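You operate a simulated robot arm through the tools that you are given. There is no shell and no other tool.

You are at the controls of a simulated robot arm. One attempt, no reset.

JOB
Crimp ring terminals on the brown and red leads from the mat.
Fine: load both in the shuttle; at the end slide it back out and leave them in it.

It is judged by the outcome, as a careful person would: the job done as asked, and still so three seconds after it is handed in. It fails if anything else is knocked over, pushed out of place, dropped, spilled or broken.

ROBOT AND FRAMES
A 7-joint arm with a two-finger parallel gripper, fixed in place. Base frame: the origin is at the foot of the arm, x ahead of it, y to its left, z up. Readings come in m, rad, newtons and seconds.
With the tool pointing down near the work surface it reaches from about 0.44 to 0.9 m from the base axis. Its first joint turns from -0.297 to 2.199 rad. Payload 1.57 kg.
The TCP is the grasp point between the finger pads, 0.03 m short of the fingertips. In the tool frame z runs along the fingers and y along their closing line. Largest opening 0.08 m; finger width 0.017, thickness 0.012; the body of the gripper, 0.04 by 0.082 m, starts 0.08 m behind the TCP.
Orientation is told as [roll, pitch, yaw] about the base's x, y, z axes, in that order, counted from this pose: with the fingers straight down and closing along the base's y, the tool's x points along the base's -x, its y along +y and its z along -z.

CONTROLS
- The arm moves only by the tool drive_tool. Its argument "increments" is a list of rows, each a list of 7 numbers: the shift along the base's x, y, z in units of 25 mm (1.0 is 25 mm), then the turn, a rotation vector about the base's x, y, z in units of 8 degrees (1.0 is 8 degrees), then the gripper command, from -1 (fully open) to 1 (shut), values between in proportion. In form: [[dx, dy, dz, ax, ay, az, gripper], ...]. A call has 1 to 20 rows; each row shifts and turns the commanded pose from where the row before left it. A call with a number of a shift or a turn outside -1 to 1 is refused whole. Rows are played at 5 a second. More than 0.05 m and 0.15 rad between two rows, or a gripper value outside its range, and nothing of the call is played. A pose out of reach is approached as far as the arm can. The call stops where the force on the tool passes 80 N (or 10 N more than at its start, if that is more) or the arm is blocked; 0.2 s more then pass. Each finger travels about 0.045 m/s and halts on what it meets, pressing with about 40 N; the grip force reading is that of the motor and also rises with nothing between the fingers. The clock runs only during rows and for 0.2 s after the last one: add rows that do not move to give the fingers time. The reply holds the time, the measured pose of the TCP, the force on the tool along the base axes, the opening and the grip force, in the units named above and with some noise, with the torque about the TCP (base axes, N m) and any sound that the robot's microphone picked up.
- Cameras (640 x 400 px; columns grow to the right, rows downward): "scene" is fixed at [0.4009, 0.6445, 1.362]; the picture's right is [-0.94, -0.34, 0.00], its down [-0.07, 0.19, -0.98] and it looks along [0.33, -0.92, -0.20] (base axes); focal length 329 px, centre (320, 200). "wrist" rides on the gripper at [0.072, -0.007, -0.122] in the tool frame; the picture's right is [0.09, 1.00, 0.00], its down [-0.84, 0.08, -0.54] and it looks along [-0.54, 0.05, 0.84] (tool axes); focal length 238 px, centre (320, 200). There is no depth. A picture from a camera that has moved, and an enlarged one, comes with that camera's place and axes in the base frame and with its lens. The place of the scene camera against the robot may be out by one fixed shift of up to 0.012 m in any direction.
- grab_frame(camera): a new picture of that camera. No time passes.
- move_column(by): slides the trunk up (or, below 0, down) by that many m; the arm rides with it, the base frame stays. It gives what a move gives, with no picture.
- inspect(camera, box): a new picture of the part [left, top, right, bottom] of that camera's present view, enlarged. No time passes.
- sign_off(): hands the job in; it is judged then, once.

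Nothing tells you positions but the pictures and the camera data. Unless the task says otherwise, let go and move clear before handing in.

The tools are called after ">>>" by a JSON object that holds its "fn" and its "kwargs". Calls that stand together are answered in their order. drive_tool: Moves the arm, as the interface text tells. Its arguments: {"type":"object","properties":{"increments":{"type":"array"}},"required":["increments"]} The other tools are called the same way: move_column (by) slides the trunk up or down; grab_frame (camera) takes a picture; inspect (camera, box) takes an enlarged picture of a part of a camera's view; sign_off () hands the job in.

At the start:

```text
clock: 0.0
ee_pos: [0.5114, -0.0257, 1.2988]
tool_rot: [-0.001, 0.0, -0.001]
contact_force: [0.5, 0.0, 0.5]
torque: [-0.01, 0.04, 0.03]
gripper_width: 0.0799
grasp_force: 0.0
trunk travel left (down, up): [-0.675, 0.115]
```

scene: 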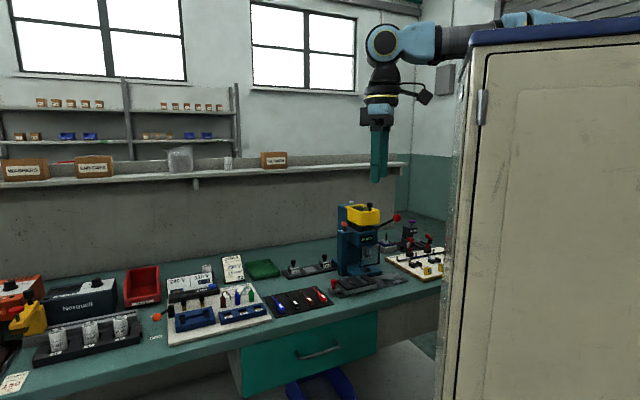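
wrist: 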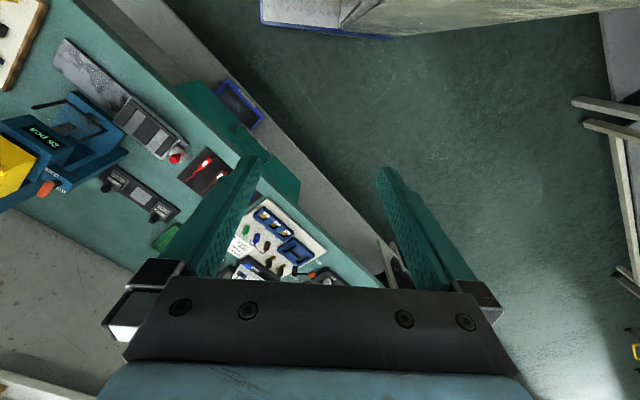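

I see a workbench with a press, a shuttle, leads on a mat and several other fixtures. Before moving anything I'll take enlarged views.

>>> {"fn": "inspect", "kwargs": {"camera": "scene", "box": [260, 180, 460, 310]}}

>>> {"fn": "inspect", "kwargs": {"camera": "scene", "box": [140, 240, 340, 370]}}

>>> {"fn": "inspect", "kwargs": {"camera": "scene", "box": [0, 240, 200, 400]}}

>>> {"fn": "inspect", "kwargs": {"camera": "wrist", "box": [0, 0, 200, 240]}}

>>> {"fn": "inspect", "kwargs": {"camera": "wrist", "box": [160, 140, 360, 300]}}

```text
3.08 times, centred on (360, 245) of scene
camera zoom: at [0.4009, 0.6445, 1.362], right [-0.94, -0.34, 0.0], down [-0.07, 0.19, -0.98], along [0.33, -0.92, -0.2], focal length 1012 px, centre (197, 62)
```

zoom: 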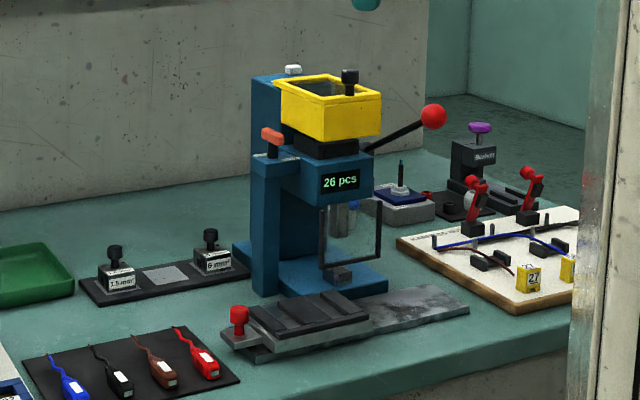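

```text
3.08 times, centred on (240, 305) of scene
camera zoom: at [0.4009, 0.6445, 1.362], right [-0.94, -0.34, 0.0], down [-0.07, 0.19, -0.98], along [0.33, -0.92, -0.2], focal length 1012 px, centre (566, -123)
```

zoom: 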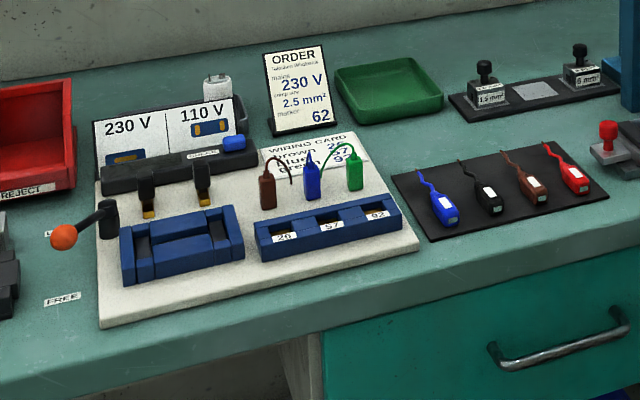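

```text
2.50 times, centred on (100, 320) of scene
camera zoom: at [0.4009, 0.6445, 1.362], right [-0.94, -0.34, 0.0], down [-0.07, 0.19, -0.98], along [0.33, -0.92, -0.2], focal length 822 px, centre (870, -100)
```

zoom: 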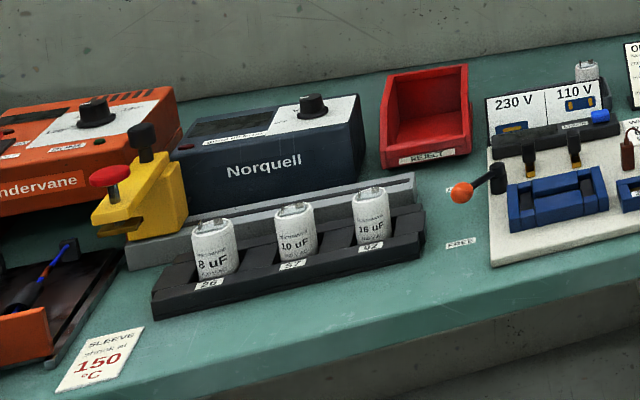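

```text
1.67 times, centred on (100, 120) of wrist
camera zoom: at [0.4404, -0.0329, 1.4213], right [-0.09, 1.0, 0.0], down [0.84, 0.08, 0.54], along [0.54, 0.05, -0.84], focal length 397 px, centre (687, 333)
```

zoom: 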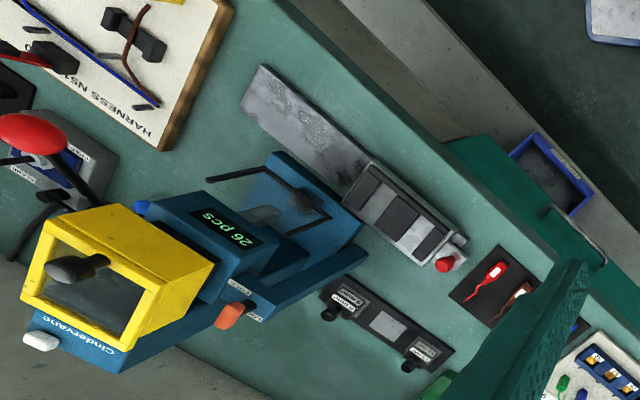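

```text
2.50 times, centred on (260, 220) of wrist
camera zoom: at [0.4404, -0.0329, 1.4213], right [-0.09, 1.0, 0.0], down [0.84, 0.08, 0.54], along [0.54, 0.05, -0.84], focal length 596 px, centre (470, 150)
```

zoom: 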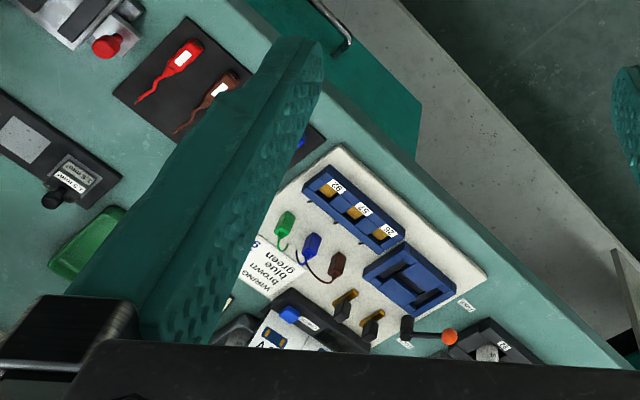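

The bench runs diagonally: the knob of the shuttle is near (0.72, -0.39, 0.84), the press is beyond it near (0.63, -0.55), and the mat is around (0.8, -0.33). I'll turn the wrist towards the press so the wrist camera can read labels and details.

>>> {"fn": "drive_tool", "kwargs": {"increments": [[0, -0.5, 0, 0, 0, -1, -1], [0, -0.5, 0, 0, 0, -1, -1], [0, -0.5, 0, 0, 0, -1, -1], [0, -0.5, 0, 0, 0, -1, -1], [0, 0, 0, 0, 0, -1, -1], [0, 0, 0, 0, 0, 0, -1]]}}

```text
clock: 1.4
ee_pos: [0.512, -0.0768, 1.2995]
tool_rot: [0.0, -0.001, -0.702]
contact_force: [-0.6, 0.4, 0.1]
torque: [0.01, 0.0, 0.01]
gripper_width: 0.0802
grasp_force: 0.1
trunk travel left (down, up): [-0.675, 0.115]
```

>>> {"fn": "grab_frame", "kwargs": {"camera": "wrist"}}

>>> {"fn": "grab_frame", "kwargs": {"camera": "scene"}}

>>> {"fn": "inspect", "kwargs": {"camera": "wrist", "box": [160, 80, 360, 220]}}

```text
taken
camera wrist: at [0.4532, -0.0355, 1.4209], right [0.57, 0.82, 0.0], down [0.69, -0.48, 0.54], along [0.44, -0.31, -0.84], focal length 238 px, centre (320, 200)
```

wrist: 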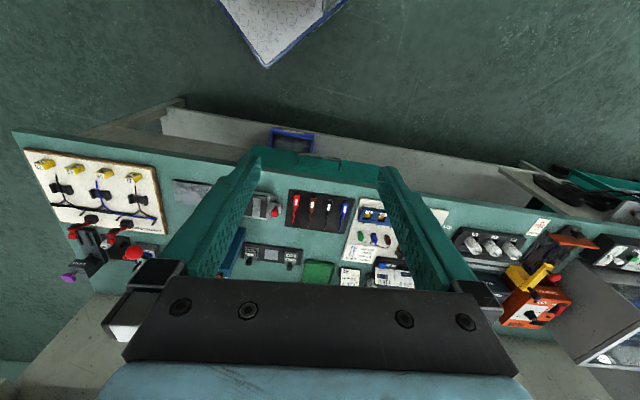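

```text
taken
```

scene: 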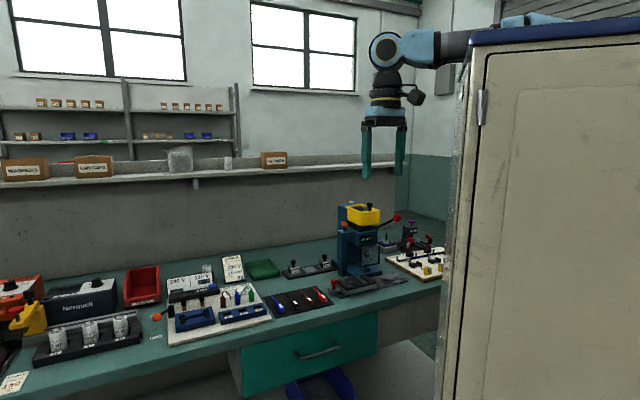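

```text
2.86 times, centred on (260, 150) of wrist
camera zoom: at [0.4532, -0.0355, 1.4209], right [0.57, 0.82, 0.0], down [0.69, -0.48, 0.54], along [0.44, -0.31, -0.84], focal length 681 px, centre (491, 343)
```

zoom: 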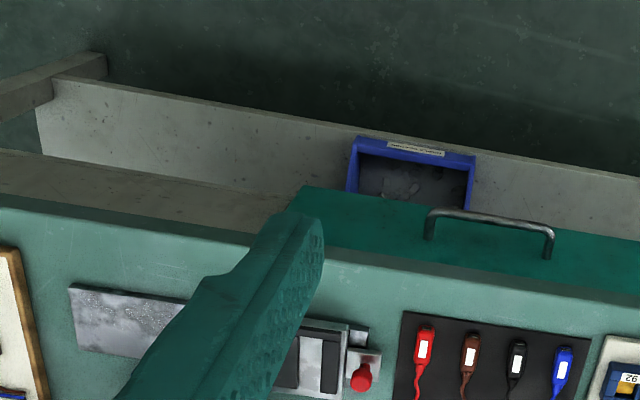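

The bench is now roughly level in the wrist view. I'll go sideways and lower to view the press, shuttle and dies up close.

>>> {"fn": "drive_tool", "kwargs": {"increments": [[-0.17, -0.9, -0.4, 0, 0, -0.1, -1], [-0.17, -0.9, -0.4, 0, 0, -0.1, -1], [-0.17, -0.9, -0.4, 0, 0, -0.1, -1], [-0.17, -0.9, -0.4, 0, 0, -0.1, -1], [-0.17, -0.9, -0.4, 0, 0, -0.1, -1], [-0.17, -0.9, -0.4, 0, 0, -0.1, -1], [-0.17, -0.9, -0.4, 0, 0, -0.1, -1], [-0.17, -0.9, -0.4, 0, 0, -0.1, -1], [-0.17, -0.9, -0.4, 0, 0, -0.1, -1], [0, 0, 0, 0, 0, 0, -1]]}}

>>> {"fn": "grab_frame", "kwargs": {"camera": "wrist"}}

```text
clock: 3.6
ee_pos: [0.4747, -0.2804, 1.2092]
tool_rot: [0.0, -0.001, -0.824]
contact_force: [0.5, -0.8, 0.7]
torque: [0.01, -0.04, 0.01]
gripper_width: 0.0798
grasp_force: 0.1
trunk travel left (down, up): [-0.675, 0.115]
```

```text
taken
camera wrist: at [0.4218, -0.2313, 1.3318], right [0.67, 0.74, 0.0], down [0.63, -0.56, 0.54], along [0.4, -0.36, -0.84], focal length 238 px, centre (320, 200)
```

wrist: 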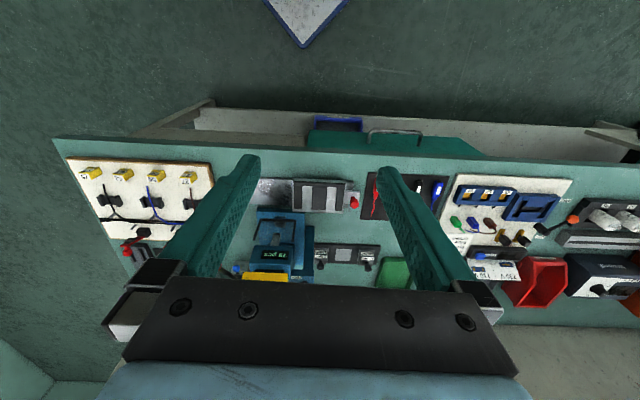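

>>> {"fn": "move_column", "kwargs": {"by": -0.15}}

>>> {"fn": "grab_frame", "kwargs": {"camera": "wrist"}}

>>> {"fn": "grab_frame", "kwargs": {"camera": "scene"}}

>>> {"fn": "inspect", "kwargs": {"camera": "wrist", "box": [220, 120, 420, 280]}}

```text
clock: 5.3
ee_pos: [0.4759, -0.2788, 1.0605]
tool_rot: [0.001, 0.0, -0.824]
contact_force: [0.7, 0.1, -0.5]
torque: [-0.03, -0.02, 0.0]
gripper_width: 0.0799
grasp_force: 0.1
trunk travel left (down, up): [-0.525, 0.265]
```

```text
taken
camera wrist: at [0.4219, -0.2311, 1.1819], right [0.67, 0.74, 0.0], down [0.63, -0.56, 0.54], along [0.4, -0.36, -0.84], focal length 238 px, centre (320, 200)
```

wrist: 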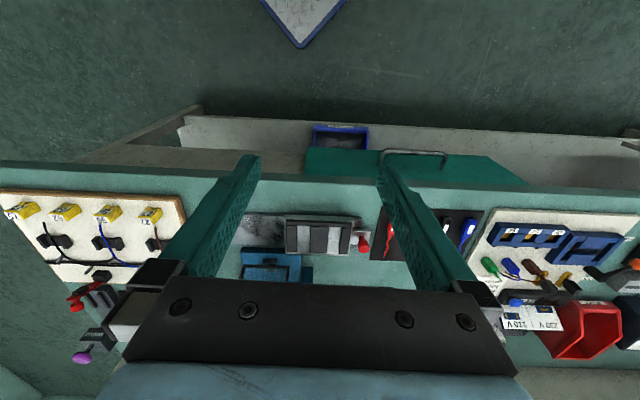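

```text
taken
```

scene: 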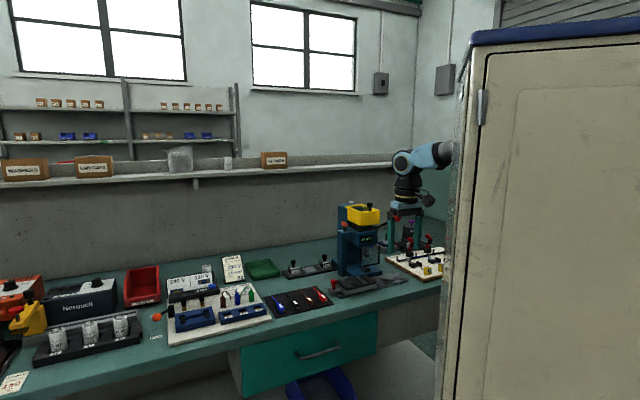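

```text
2.50 times, centred on (320, 200) of wrist
camera zoom: at [0.4219, -0.2311, 1.1819], right [0.67, 0.74, 0.0], down [0.63, -0.56, 0.54], along [0.4, -0.36, -0.84], focal length 596 px, centre (320, 200)
```

zoom: 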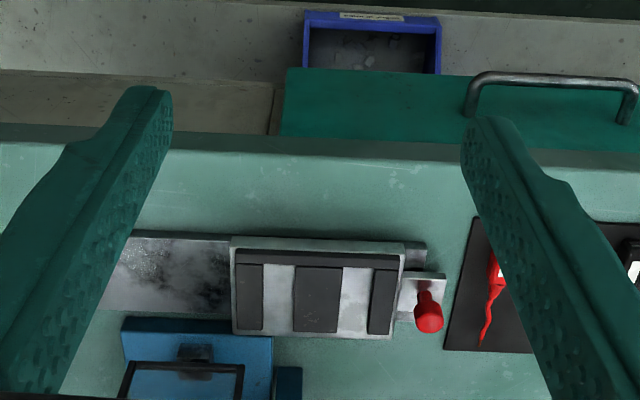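

I'll tilt the wrist camera toward the horizontal, to see the press front, guard, dies and labels.

>>> {"fn": "drive_tool", "kwargs": {"increments": [[-0.3, 0.3, 0.5, -0.67, -0.74, 0, -1], [-0.3, 0.3, 0.5, -0.67, -0.74, 0, -1], [-0.3, 0.3, 0.5, -0.67, -0.74, 0, -1], [-0.3, 0.3, 0.5, -0.67, -0.74, 0, -1], [0, 0, 0, 0, 0, 0, -1]]}}

>>> {"fn": "grab_frame", "kwargs": {"camera": "wrist"}}

>>> {"fn": "inspect", "kwargs": {"camera": "wrist", "box": [220, 120, 420, 280]}}

```text
clock: 6.5
ee_pos: [0.5065, -0.2679, 1.0623]
tool_rot: [0.055, -0.555, -0.839]
contact_force: [0.2, -0.3, 0.2]
torque: [-0.01, 0.0, 0.0]
gripper_width: 0.0801
grasp_force: 0.0
out of reach, approached as far as the arm can: row 3, 4
trunk travel left (down, up): [-0.525, 0.265]
```

```text
taken
camera wrist: at [0.4135, -0.1842, 1.1275], right [0.67, 0.74, 0.0], down [0.32, -0.28, 0.91], along [0.67, -0.61, -0.43], focal length 238 px, centre (320, 200)
```

wrist: 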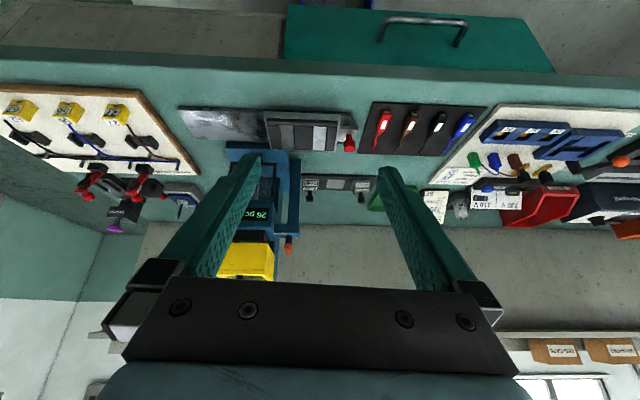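

```text
2.50 times, centred on (320, 200) of wrist
camera zoom: at [0.4135, -0.1842, 1.1275], right [0.67, 0.74, 0.0], down [0.32, -0.28, 0.91], along [0.67, -0.61, -0.43], focal length 596 px, centre (320, 200)
```

zoom: 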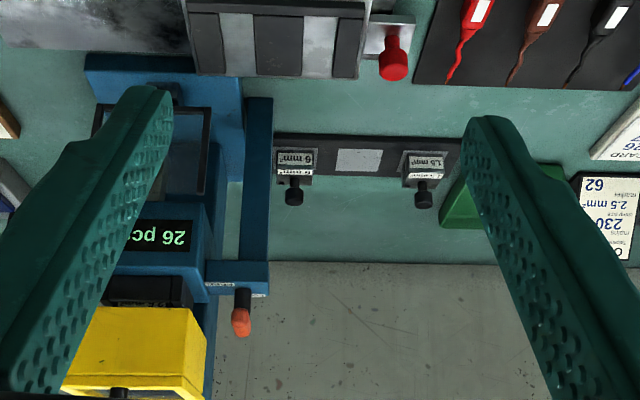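

>>> {"fn": "drive_tool", "kwargs": {"increments": [[-0.5, -0.55, 0, 0, 0, 0, -1], [-0.5, -0.55, 0, 0, 0, 0, -1], [-0.5, -0.55, 0, 0, 0, 0, -1], [-0.5, -0.55, 0, 0, 0, 0, -1], [-0.25, -0.3, 0, 0, 0, 0, -1], [0, 0, 0, 0, 0, 0, -1]]}}

>>> {"fn": "inspect", "kwargs": {"camera": "wrist", "box": [220, 120, 420, 280]}}

>>> {"fn": "inspect", "kwargs": {"camera": "wrist", "box": [360, 60, 480, 160]}}

```text
clock: 8.0
ee_pos: [0.4683, -0.3416, 1.0442]
tool_rot: [0.054, -0.555, -0.839]
contact_force: [0.2, -0.5, -0.8]
torque: [-0.01, -0.01, 0.0]
gripper_width: 0.0798
grasp_force: 0.0
out of reach, approached as far as the arm can: row 1, 3, 4
trunk travel left (down, up): [-0.525, 0.265]
```

```text
2.50 times, centred on (320, 200) of wrist
camera zoom: at [0.3755, -0.2572, 1.1088], right [0.67, 0.74, 0.0], down [0.32, -0.28, 0.9], along [0.67, -0.61, -0.43], focal length 596 px, centre (320, 200)
```

zoom: 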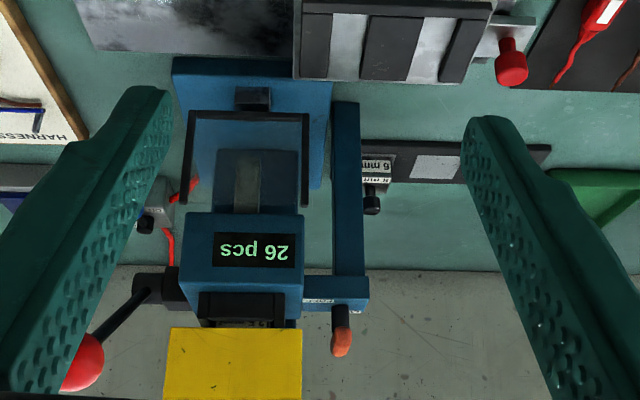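

```text
4.00 times, centred on (420, 110) of wrist
camera zoom: at [0.3755, -0.2572, 1.1088], right [0.67, 0.74, 0.0], down [0.32, -0.28, 0.9], along [0.67, -0.61, -0.43], focal length 953 px, centre (-80, 560)
```

zoom: 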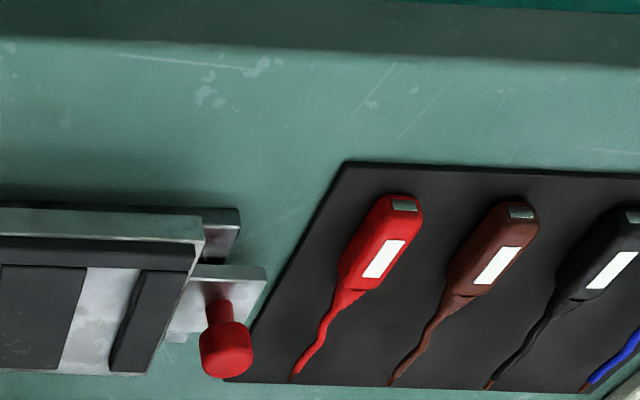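

>>> {"fn": "inspect", "kwargs": {"camera": "scene", "box": [325, 190, 405, 240]}}

>>> {"fn": "inspect", "kwargs": {"camera": "scene", "box": [325, 235, 405, 285]}}

>>> {"fn": "inspect", "kwargs": {"camera": "wrist", "box": [260, 180, 360, 260]}}

>>> {"fn": "inspect", "kwargs": {"camera": "wrist", "box": [260, 120, 360, 200]}}

>>> {"fn": "inspect", "kwargs": {"camera": "scene", "box": [200, 245, 290, 305]}}

>>> {"fn": "inspect", "kwargs": {"camera": "scene", "box": [275, 245, 345, 290]}}

```text
8.00 times, centred on (365, 215) of scene
camera zoom: at [0.4009, 0.6445, 1.362], right [-0.94, -0.34, 0.0], down [-0.07, 0.19, -0.98], along [0.33, -0.92, -0.2], focal length 2632 px, centre (-40, 80)
```

zoom: 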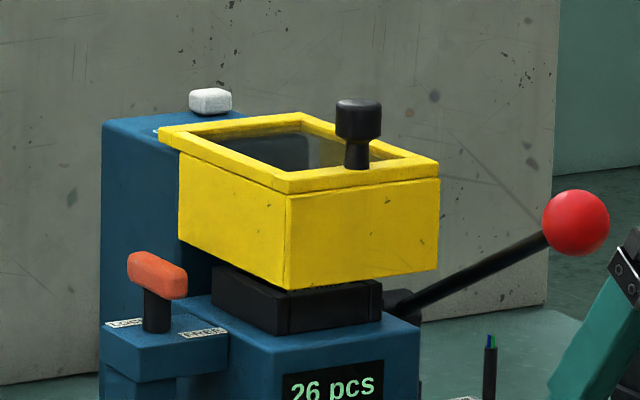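

```text
8.00 times, centred on (365, 260) of scene
camera zoom: at [0.4009, 0.6445, 1.362], right [-0.94, -0.34, 0.0], down [-0.07, 0.19, -0.98], along [0.33, -0.92, -0.2], focal length 2632 px, centre (-40, -280)
```

zoom: 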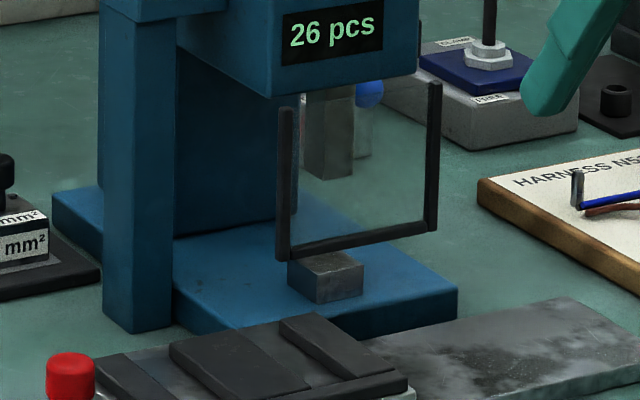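

```text
5.00 times, centred on (310, 220) of wrist
camera zoom: at [0.3755, -0.2572, 1.1088], right [0.67, 0.74, 0.0], down [0.32, -0.28, 0.9], along [0.67, -0.61, -0.43], focal length 1192 px, centre (370, 100)
```

zoom: 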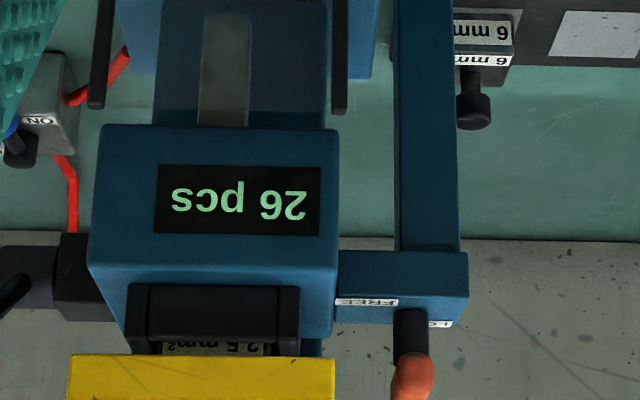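

```text
5.00 times, centred on (310, 160) of wrist
camera zoom: at [0.3755, -0.2572, 1.1088], right [0.67, 0.74, 0.0], down [0.32, -0.28, 0.9], along [0.67, -0.61, -0.43], focal length 1192 px, centre (370, 400)
```

zoom: 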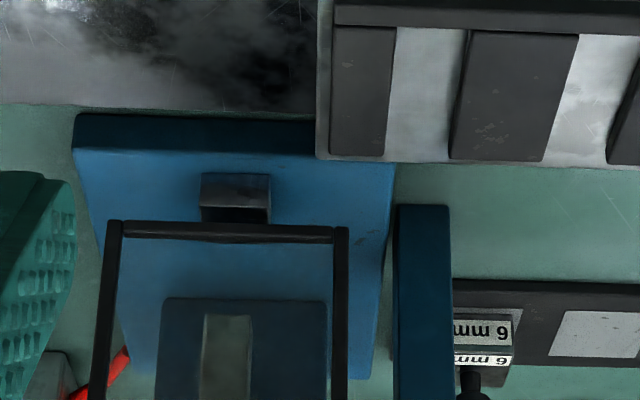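

```text
6.67 times, centred on (245, 275) of scene
camera zoom: at [0.4009, 0.6445, 1.362], right [-0.94, -0.34, 0.0], down [-0.07, 0.19, -0.98], along [0.33, -0.92, -0.2], focal length 2193 px, centre (820, -300)
```

zoom: 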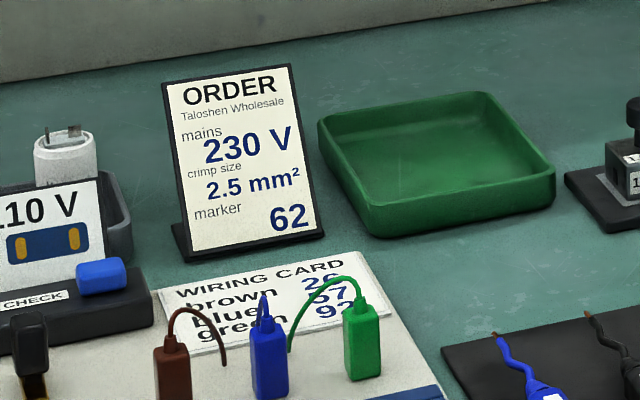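

```text
8.89 times, centred on (310, 268) of scene
camera zoom: at [0.4009, 0.6445, 1.362], right [-0.94, -0.34, 0.0], down [-0.07, 0.19, -0.98], along [0.33, -0.92, -0.2], focal length 2924 px, centre (409, -400)
```

zoom: 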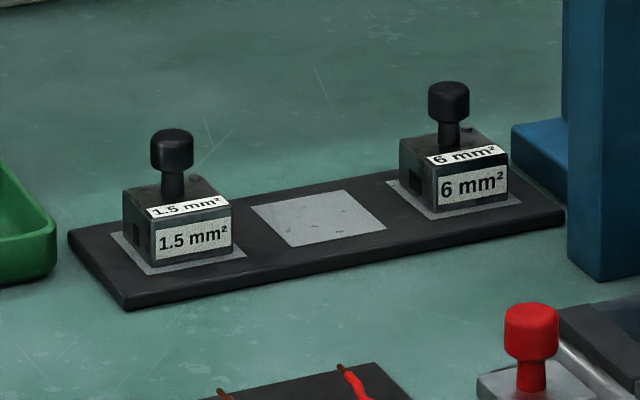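

The fitted die reads 2.5 mm², matching the order card, and the shuttle has two nests. Next I'll look at the hopper, lock lever and red-ball lever from above.

>>> {"fn": "drive_tool", "kwargs": {"increments": [[0, -0.3, 0.5, 0.67, 0.74, 0, -1], [0, -0.3, 0.5, 0.67, 0.74, 0, -1], [0, -0.3, 0.5, 0.67, 0.74, 0, -1], [0, -0.3, 0.5, 0.67, 0.74, 0, -1], [0, -0.3, 0.5, 0, 0, 0, -1], [0, 0, 0, 0, 0, 0, -1]]}}

>>> {"fn": "move_column", "kwargs": {"by": 0.17}}

>>> {"fn": "grab_frame", "kwargs": {"camera": "wrist"}}

```text
clock: 9.3
ee_pos: [0.4678, -0.3764, 1.1063]
tool_rot: [0.0, 0.002, -0.825]
contact_force: [0.3, 0.2, 0.5]
torque: [0.02, -0.01, 0.0]
gripper_width: 0.08
grasp_force: 0.1
trunk travel left (down, up): [-0.525, 0.265]
```

```text
clock: 11.3
ee_pos: [0.4668, -0.3753, 1.2783]
tool_rot: [-0.001, 0.002, -0.822]
contact_force: [0.4, -0.2, -0.1]
torque: [0.01, 0.0, 0.0]
gripper_width: 0.0799
grasp_force: 0.0
trunk travel left (down, up): [-0.695, 0.095]
```

```text
taken
camera wrist: at [0.4139, -0.328, 1.3993], right [0.67, 0.74, 0.0], down [0.63, -0.56, 0.54], along [0.4, -0.36, -0.84], focal length 238 px, centre (320, 200)
```

wrist: 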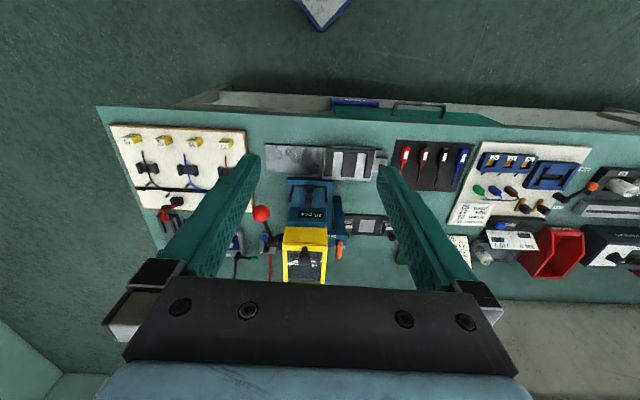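

>>> {"fn": "inspect", "kwargs": {"camera": "wrist", "box": [240, 160, 370, 290]}}

>>> {"fn": "inspect", "kwargs": {"camera": "wrist", "box": [260, 130, 470, 210]}}

```text
3.08 times, centred on (305, 225) of wrist
camera zoom: at [0.4139, -0.328, 1.3993], right [0.67, 0.74, 0.0], down [0.63, -0.56, 0.54], along [0.4, -0.36, -0.84], focal length 733 px, centre (366, 123)
```

zoom: 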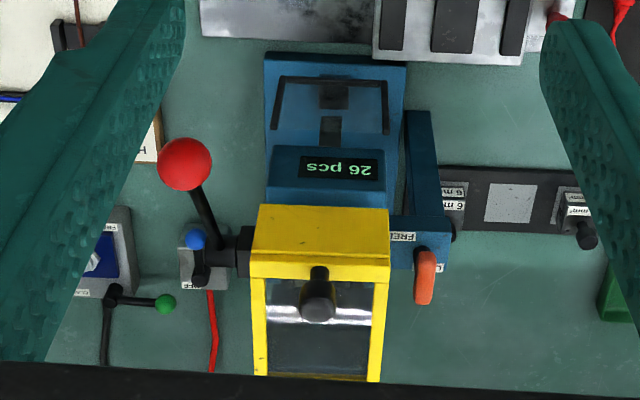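

```text
3.05 times, centred on (365, 170) of wrist
camera zoom: at [0.4139, -0.328, 1.3993], right [0.67, 0.74, 0.0], down [0.63, -0.56, 0.54], along [0.4, -0.36, -0.84], focal length 726 px, centre (183, 291)
```

zoom: 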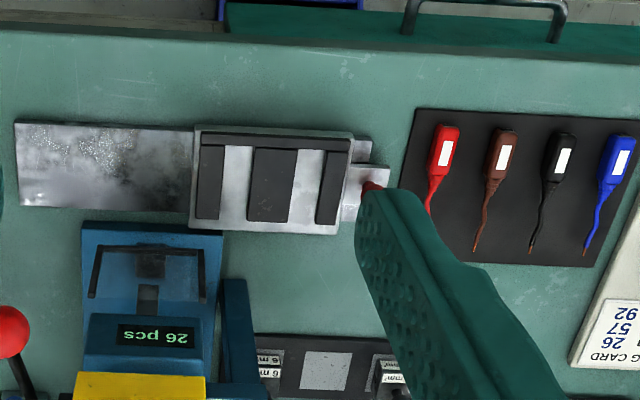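

>>> {"fn": "inspect", "kwargs": {"camera": "wrist", "box": [240, 220, 310, 290]}}

>>> {"fn": "inspect", "kwargs": {"camera": "wrist", "box": [280, 170, 350, 220]}}

>>> {"fn": "inspect", "kwargs": {"camera": "wrist", "box": [290, 210, 360, 280]}}

>>> {"fn": "inspect", "kwargs": {"camera": "scene", "box": [350, 220, 450, 290]}}

```text
5.71 times, centred on (275, 255) of wrist
camera zoom: at [0.4139, -0.328, 1.3993], right [0.67, 0.74, 0.0], down [0.63, -0.56, 0.54], along [0.4, -0.36, -0.84], focal length 1362 px, centre (577, -114)
```

zoom: 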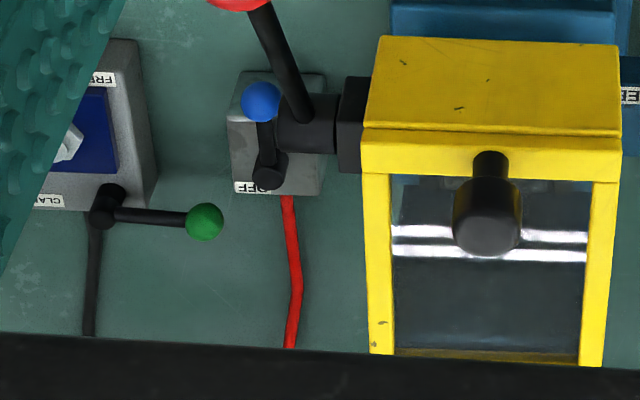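

```text
8.00 times, centred on (315, 195) of wrist
camera zoom: at [0.4139, -0.328, 1.3993], right [0.67, 0.74, 0.0], down [0.63, -0.56, 0.54], along [0.4, -0.36, -0.84], focal length 1907 px, centre (360, 240)
```

zoom: 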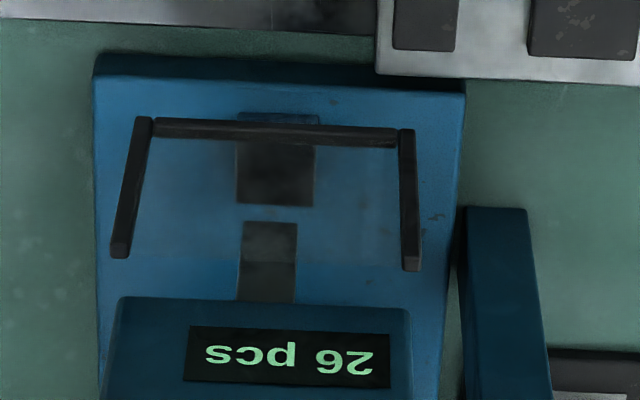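

```text
5.71 times, centred on (325, 245) of wrist
camera zoom: at [0.4139, -0.328, 1.3993], right [0.67, 0.74, 0.0], down [0.63, -0.56, 0.54], along [0.4, -0.36, -0.84], focal length 1362 px, centre (291, -57)
```

zoom: 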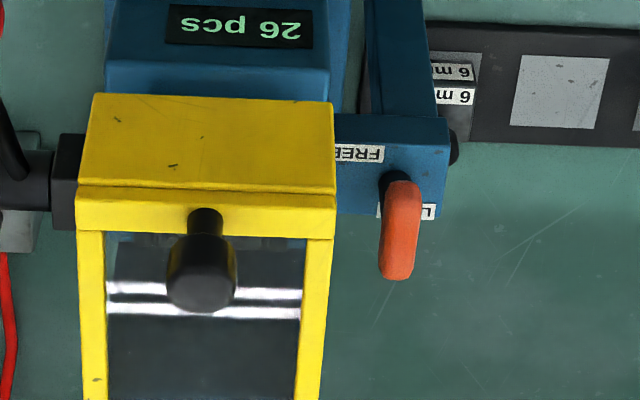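

```text
5.71 times, centred on (400, 255) of scene
camera zoom: at [0.4009, 0.6445, 1.362], right [-0.94, -0.34, 0.0], down [-0.07, 0.19, -0.98], along [0.33, -0.92, -0.2], focal length 1880 px, centre (-137, -114)
```

zoom: 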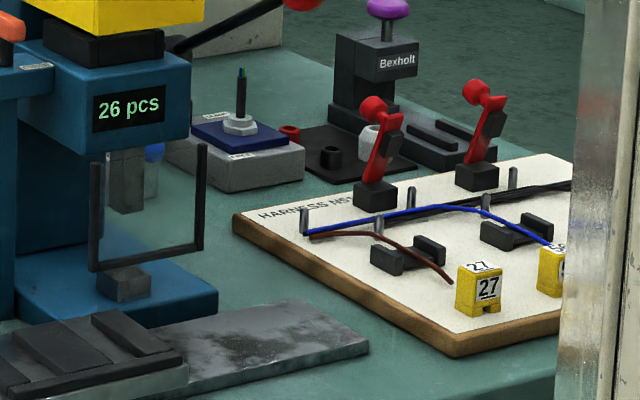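

I'll tilt again and lower the trunk to view the press throat (ram, anvil, guard) from a low front angle.

>>> {"fn": "drive_tool", "kwargs": {"increments": [[0.05, 0.2, -0.3, -0.67, -0.74, 0, -1], [0.05, 0.2, -0.3, -0.67, -0.74, 0, -1], [0.05, 0.2, -0.3, -0.67, -0.74, 0, -1], [0, 0.2, -0.3, -0.67, -0.74, 0, -1], [0, 0, 0, 0, 0, 0, -1]]}}

>>> {"fn": "move_column", "kwargs": {"by": -0.3}}

>>> {"fn": "grab_frame", "kwargs": {"camera": "wrist"}}

>>> {"fn": "inspect", "kwargs": {"camera": "wrist", "box": [240, 120, 400, 260]}}

```text
clock: 12.5
ee_pos: [0.4713, -0.3568, 1.2471]
tool_rot: [0.054, -0.556, -0.839]
contact_force: [-0.2, 0.3, 0.6]
torque: [-0.02, 0.02, -0.04]
gripper_width: 0.08
grasp_force: 0.1
trunk travel left (down, up): [-0.695, 0.095]
```

```text
clock: 15.5
ee_pos: [0.472, -0.3558, 0.9469]
tool_rot: [0.055, -0.556, -0.842]
contact_force: [0.4, -0.3, 0.5]
torque: [-0.02, 0.01, 0.03]
gripper_width: 0.0799
grasp_force: 0.0
trunk travel left (down, up): [-0.395, 0.395]
```

```text
taken
camera wrist: at [0.3783, -0.272, 1.0123], right [0.67, 0.74, 0.0], down [0.32, -0.28, 0.9], along [0.67, -0.61, -0.43], focal length 238 px, centre (320, 200)
```

wrist: 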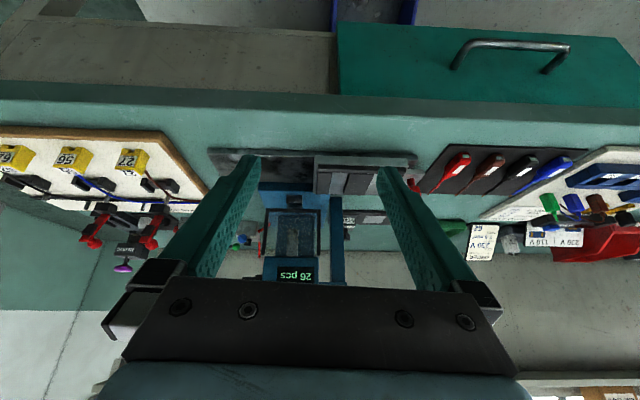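

```text
2.86 times, centred on (320, 190) of wrist
camera zoom: at [0.3783, -0.272, 1.0123], right [0.67, 0.74, 0.0], down [0.32, -0.28, 0.9], along [0.67, -0.61, -0.43], focal length 681 px, centre (320, 229)
```

zoom: 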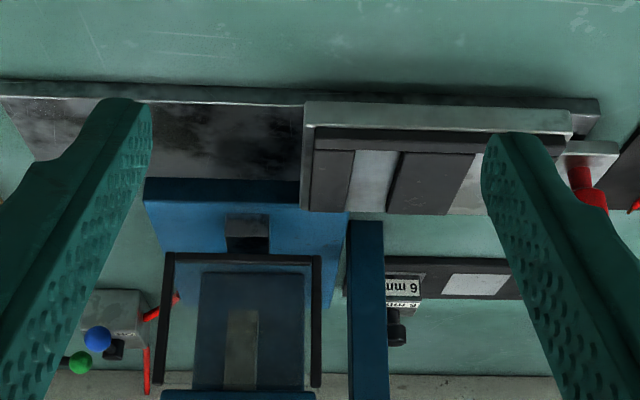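

The geometry is coming together: shuttle plate at z≈0.807 with its front edge from (0.582,-0.468) to (0.673,-0.369), leads near (0.739,-0.320) and (0.775,-0.284). Now I'll straighten the tool and go over the mat for a close look at the leads.

>>> {"fn": "drive_tool", "kwargs": {"increments": [[0, 0, 0.3, 0.67, 0.74, 0, -1], [0, 0, 0.3, 0.67, 0.74, 0, -1], [0, 0, 0.3, 0.67, 0.74, 0, -1], [0, 0, 0.3, 0.67, 0.74, 0, -1], [0.9, 0.33, 0, 0, 0, 0.573, -1], [0.9, 0.33, 0, 0, 0, 0, -1], [0.9, 0.33, 0, 0, 0, 0, -1], [0.9, 0.33, 0, 0, 0, 0, -1], [0.9, 0.33, 0, 0, 0, 0, -1], [0.9, 0.33, 0, 0, 0, 0, -1], [0.9, 0.33, 0, 0, 0, 0, -1], [0.9, 0.33, 0, 0, 0, 0, -1], [0.9, 0.33, 0, 0, 0, 0, -1], [0.9, 0.33, 0, 0, 0, 0, -1], [0.9, 0.33, 0, 0, 0, 0, -1], [0, 0, 0, 0, 0, 0, -1]]}}

>>> {"fn": "grab_frame", "kwargs": {"camera": "wrist"}}

>>> {"fn": "grab_frame", "kwargs": {"camera": "scene"}}

```text
clock: 18.9
ee_pos: [0.7204, -0.2654, 0.9774]
tool_rot: [0.0, 0.001, -0.746]
contact_force: [-0.1, 0.4, 0.3]
torque: [-0.02, -0.02, -0.02]
gripper_width: 0.0799
grasp_force: 0.1
trunk travel left (down, up): [-0.395, 0.395]
```

```text
taken
camera wrist: at [0.6639, -0.2224, 1.1001], right [0.61, 0.79, 0.0], down [0.67, -0.51, 0.54], along [0.43, -0.33, -0.84], focal length 238 px, centre (320, 200)
```

wrist: 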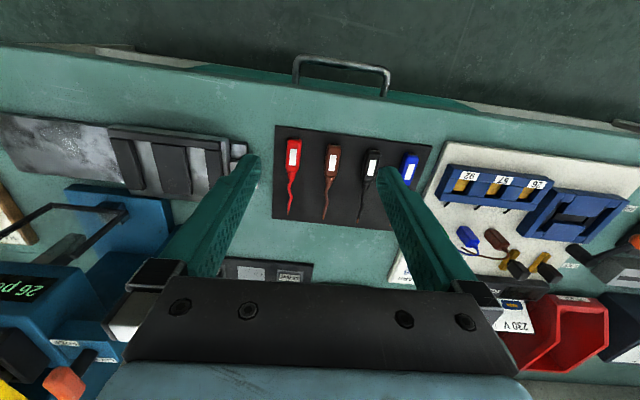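

```text
taken
```

scene: 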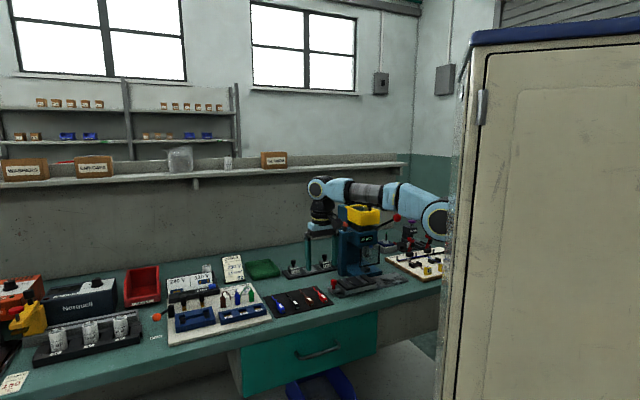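

>>> {"fn": "inspect", "kwargs": {"camera": "wrist", "box": [260, 120, 400, 230]}}

>>> {"fn": "inspect", "kwargs": {"camera": "wrist", "box": [90, 110, 260, 230]}}

```text
3.64 times, centred on (330, 175) of wrist
camera zoom: at [0.6639, -0.2224, 1.1001], right [0.61, 0.79, 0.0], down [0.67, -0.51, 0.54], along [0.43, -0.33, -0.84], focal length 867 px, centre (284, 291)
```

zoom: 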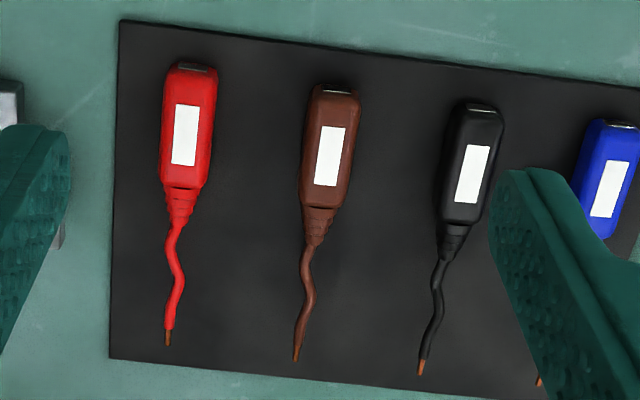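

```text
3.33 times, centred on (175, 170) of wrist
camera zoom: at [0.6639, -0.2224, 1.1001], right [0.61, 0.79, 0.0], down [0.67, -0.51, 0.54], along [0.43, -0.33, -0.84], focal length 794 px, centre (803, 300)
```

zoom: 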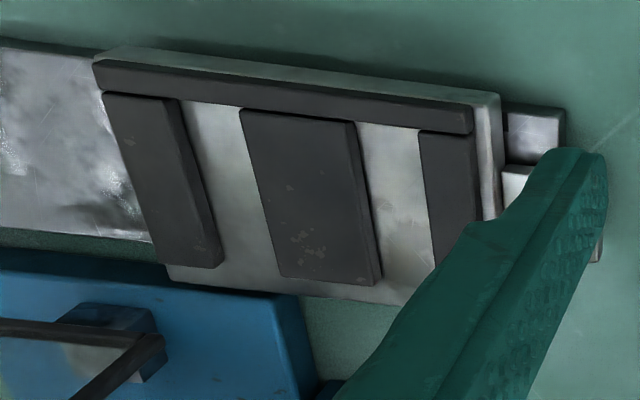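

Leads are ~18 mm wide, ~21 mm tall bodies with tails towards the wall, copper tip at the tail. I need exact heights of the shuttle nests, so I'll look at the shuttle from close by.

>>> {"fn": "drive_tool", "kwargs": {"increments": [[-0.534, -0.878, -0.2, 0, 0, 0, -1], [-0.534, -0.878, -0.2, 0, 0, 0, -1], [-0.534, -0.878, -0.2, 0, 0, 0, -1], [-0.534, -0.878, -0.2, 0, 0, 0, -1], [-0.534, -0.878, -0.2, 0, 0, 0, -1], [-0.534, -0.878, -0.2, 0, 0, 0, -1], [-0.534, -0.878, -0.2, 0, 0, 0, -1], [0, 0, 0, 0, 0, 0, -1]]}}

>>> {"fn": "grab_frame", "kwargs": {"camera": "wrist"}}

>>> {"fn": "inspect", "kwargs": {"camera": "wrist", "box": [230, 100, 410, 230]}}

```text
clock: 20.7
ee_pos: [0.6256, -0.4196, 0.9412]
tool_rot: [0.0, -0.001, -0.743]
contact_force: [-0.6, -0.7, -0.1]
torque: [-0.01, 0.02, 0.02]
gripper_width: 0.08
grasp_force: 0.2
trunk travel left (down, up): [-0.395, 0.395]
```

```text
taken
camera wrist: at [0.5687, -0.3755, 1.0632], right [0.61, 0.8, 0.0], down [0.67, -0.51, 0.54], along [0.43, -0.33, -0.84], focal length 238 px, centre (320, 200)
```

wrist: 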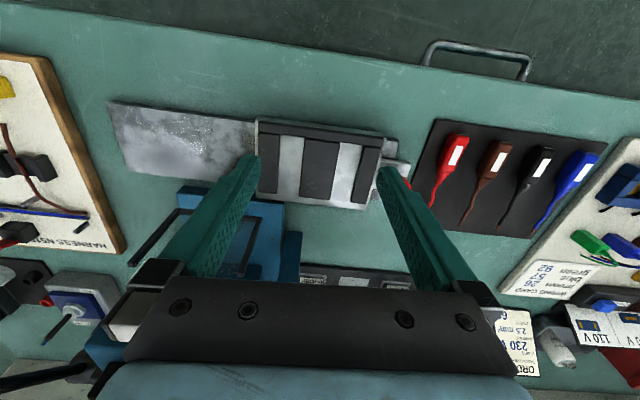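

```text
3.08 times, centred on (320, 165) of wrist
camera zoom: at [0.5687, -0.3755, 1.0632], right [0.61, 0.8, 0.0], down [0.67, -0.51, 0.54], along [0.43, -0.33, -0.84], focal length 733 px, centre (320, 308)
```

zoom: 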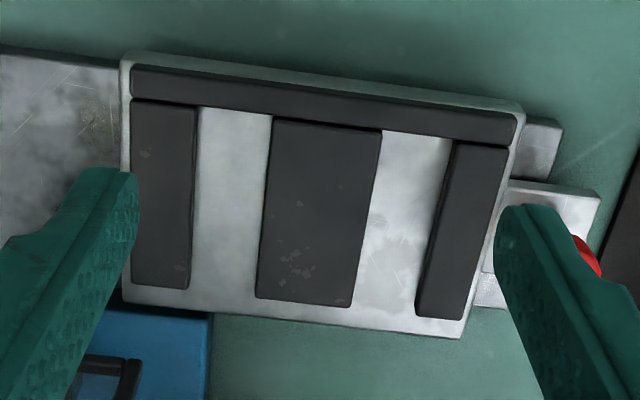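

Measured so far: the nest floor is at z≈0.826, block tops ≈0.834, and the slots are 24 mm wide, centred near (0.629,-0.460) and (0.671,-0.418). The anvil at (0.644,-0.573) sits where the tail tips will reach. Next I'll go above the brown lead with a partly closed gripper to check alignment.

>>> {"fn": "drive_tool", "kwargs": {"increments": [[0.72, 0.67, 0.3, 0, 0, -0.25, -0.5], [0.72, 0.67, 0, 0, 0, 0, 0], [0.72, 0.67, 0, 0, 0, 0, 0.12], [0.72, 0.67, 0, 0, 0, 0, 0.12], [0.72, 0.67, 0, 0, 0, 0, 0.12], [0.72, 0.67, 0, 0, 0, 0, 0.12], [0.72, 0.67, -0.3, 0, 0, 0, 0.12], [0.75, 0.7, -0.8, 0, 0, 0, 0.12], [0, 0, -0.8, 0, 0, 0, 0.12], [0, 0, 0, 0, 0, 0, 0.12]]}}

>>> {"fn": "grab_frame", "kwargs": {"camera": "wrist"}}

>>> {"fn": "inspect", "kwargs": {"camera": "wrist", "box": [260, 100, 380, 200]}}

```text
clock: 22.9
ee_pos: [0.7685, -0.2846, 0.9007]
tool_rot: [0.001, 0.0, -0.778]
contact_force: [-0.1, -0.1, -0.3]
torque: [-0.01, 0.04, 0.02]
gripper_width: 0.0351
grasp_force: 0.1
trunk travel left (down, up): [-0.395, 0.395]
```

```text
taken
camera wrist: at [0.7128, -0.2402, 1.0235], right [0.63, 0.77, 0.0], down [0.65, -0.53, 0.54], along [0.42, -0.34, -0.84], focal length 238 px, centre (320, 200)
```

wrist: 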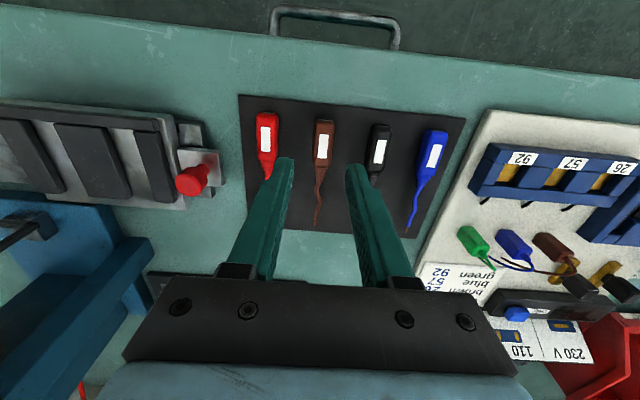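

```text
4.00 times, centred on (320, 150) of wrist
camera zoom: at [0.7128, -0.2402, 1.0235], right [0.63, 0.77, 0.0], down [0.65, -0.53, 0.54], along [0.42, -0.34, -0.84], focal length 953 px, centre (320, 400)
```

zoom: 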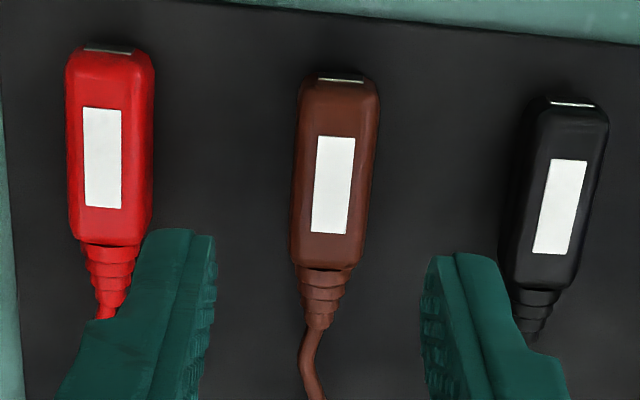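

The brown lead is ~3 mm to the +u side of the TCP and parallel to the tool. I'll correct for that, descend so only the tips overlap the upper half of the body, and grip.

>>> {"fn": "drive_tool", "kwargs": {"increments": [[0.04, 0.12, -0.7, 0, 0, 0, 0.12], [0, 0, -0.7, 0, 0, 0, 0.12], [0, 0, -0.6, 0, 0, 0, 0.12], [0, 0, -0.36, 0, 0, 0, 0.12], [0, 0, 0, 0, 0, 0, 0.12]]}}

>>> {"fn": "inspect", "kwargs": {"camera": "wrist", "box": [250, 100, 390, 210]}}

```text
clock: 24.1
ee_pos: [0.7713, -0.2815, 0.8436]
tool_rot: [0.0, 0.0, -0.777]
contact_force: [0.5, -0.5, 0.6]
torque: [-0.03, 0.03, -0.02]
gripper_width: 0.035
grasp_force: 0.0
trunk travel left (down, up): [-0.395, 0.395]
```

```text
3.64 times, centred on (320, 155) of wrist
camera zoom: at [0.7157, -0.2367, 0.965], right [0.63, 0.77, 0.0], down [0.65, -0.53, 0.54], along [0.42, -0.34, -0.84], focal length 867 px, centre (320, 364)
```

zoom: 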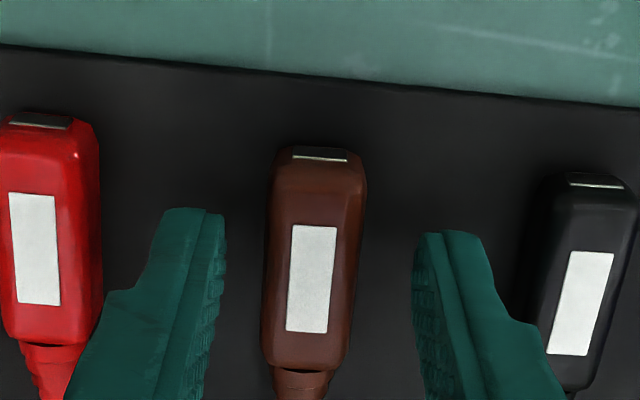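

>>> {"fn": "drive_tool", "kwargs": {"increments": [[0, 0, -0.06, 0, 0, 0, 0.12], [0, 0, 0, 0, 0, 0, 1], [0, 0, 0, 0, 0, 0, 1], [0, 0, 0, 0, 0, 0, 1], [0, 0, 0, 0, 0, 0, 1]]}}

>>> {"fn": "inspect", "kwargs": {"camera": "wrist", "box": [250, 100, 390, 210]}}

```text
clock: 25.3
ee_pos: [0.7707, -0.2818, 0.8418]
tool_rot: [0.0, 0.0, -0.777]
contact_force: [-0.9, -0.9, -0.1]
torque: [-0.03, -0.01, -0.02]
gripper_width: 0.0166
grasp_force: 31.8
trunk travel left (down, up): [-0.395, 0.395]
```

```text
3.64 times, centred on (320, 155) of wrist
camera zoom: at [0.7152, -0.2364, 0.9638], right [0.63, 0.77, 0.0], down [0.65, -0.53, 0.54], along [0.42, -0.34, -0.84], focal length 867 px, centre (320, 364)
```

zoom: 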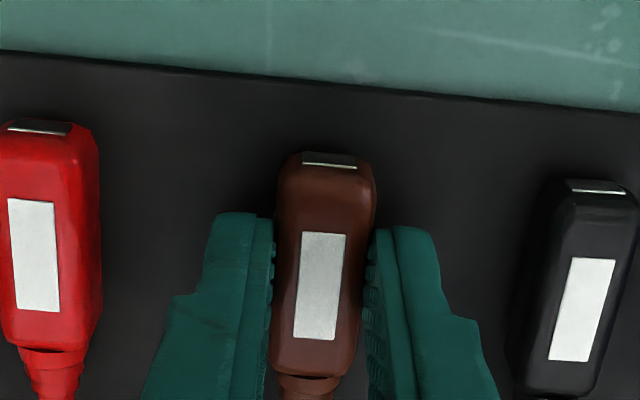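

Brown is gripped (16.6 mm). I'll lift it and carry it to a hover in front of the left nest, then check clearance and alignment.

>>> {"fn": "drive_tool", "kwargs": {"increments": [[0, 0, 0.5, 0, 0, 0, 1], [0, 0, 1, 0, 0, 0, 1], [0, 0, 1, 0, 0, 0, 1], [0, 0, 0.3, 0, 0, 0, 1], [-0.8, -0.83, 0, 0, 0, 0, 1], [-0.8, -0.83, 0, 0, 0, 0, 1], [-0.8, -0.83, 0, 0, 0, 0, 1], [-0.8, -0.83, 0, 0, 0, 0, 1], [-0.8, -0.83, 0, 0, 0, 0, 1], [-0.8, -0.83, 0, 0, 0, 0, 1], [-0.8, -0.83, 0, 0, 0, 0, 1], [-0.4, -0.75, 0, 0, 0, 0, 1], [0, 0, 0, 0, 0, 0, 1]]}}

>>> {"fn": "grab_frame", "kwargs": {"camera": "wrist"}}

>>> {"fn": "inspect", "kwargs": {"camera": "wrist", "box": [240, 90, 400, 210]}}

>>> {"fn": "inspect", "kwargs": {"camera": "scene", "box": [290, 200, 410, 300]}}

```text
clock: 28.1
ee_pos: [0.6195, -0.4466, 0.9134]
tool_rot: [0.0, -0.002, -0.779]
contact_force: [0.7, 0.1, -1.3]
torque: [0.01, -0.03, -0.02]
gripper_width: 0.0166
grasp_force: 32.2
trunk travel left (down, up): [-0.395, 0.395]
```

```text
taken
camera wrist: at [0.5633, -0.4013, 1.0346], right [0.63, 0.77, 0.0], down [0.65, -0.53, 0.54], along [0.42, -0.34, -0.84], focal length 238 px, centre (320, 200)
```

wrist: 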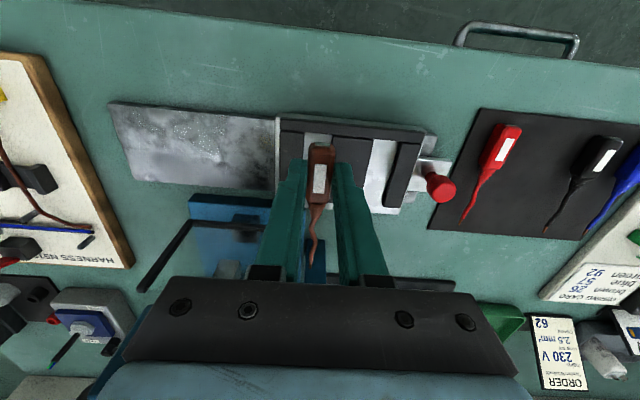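

```text
3.33 times, centred on (320, 150) of wrist
camera zoom: at [0.5633, -0.4013, 1.0346], right [0.63, 0.77, 0.0], down [0.65, -0.53, 0.54], along [0.42, -0.34, -0.84], focal length 794 px, centre (320, 367)
```

zoom: 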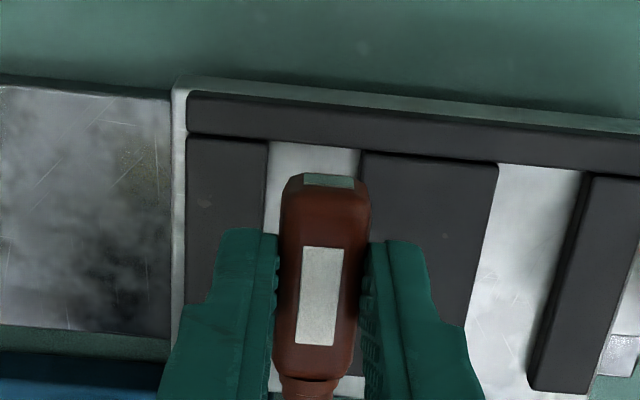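

```text
4.00 times, centred on (350, 250) of scene
camera zoom: at [0.4009, 0.6445, 1.362], right [-0.94, -0.34, 0.0], down [-0.07, 0.19, -0.98], along [0.33, -0.92, -0.2], focal length 1316 px, centre (200, 0)
```

zoom: 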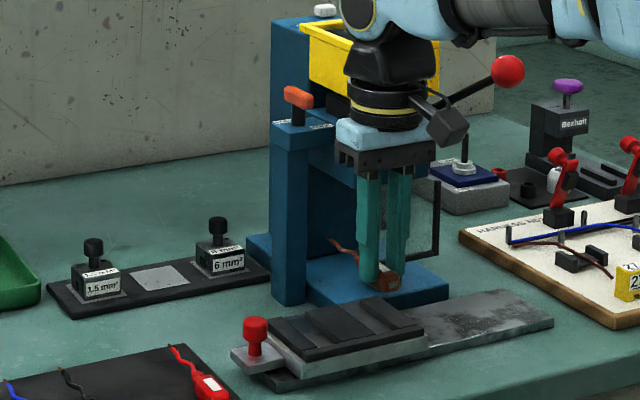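

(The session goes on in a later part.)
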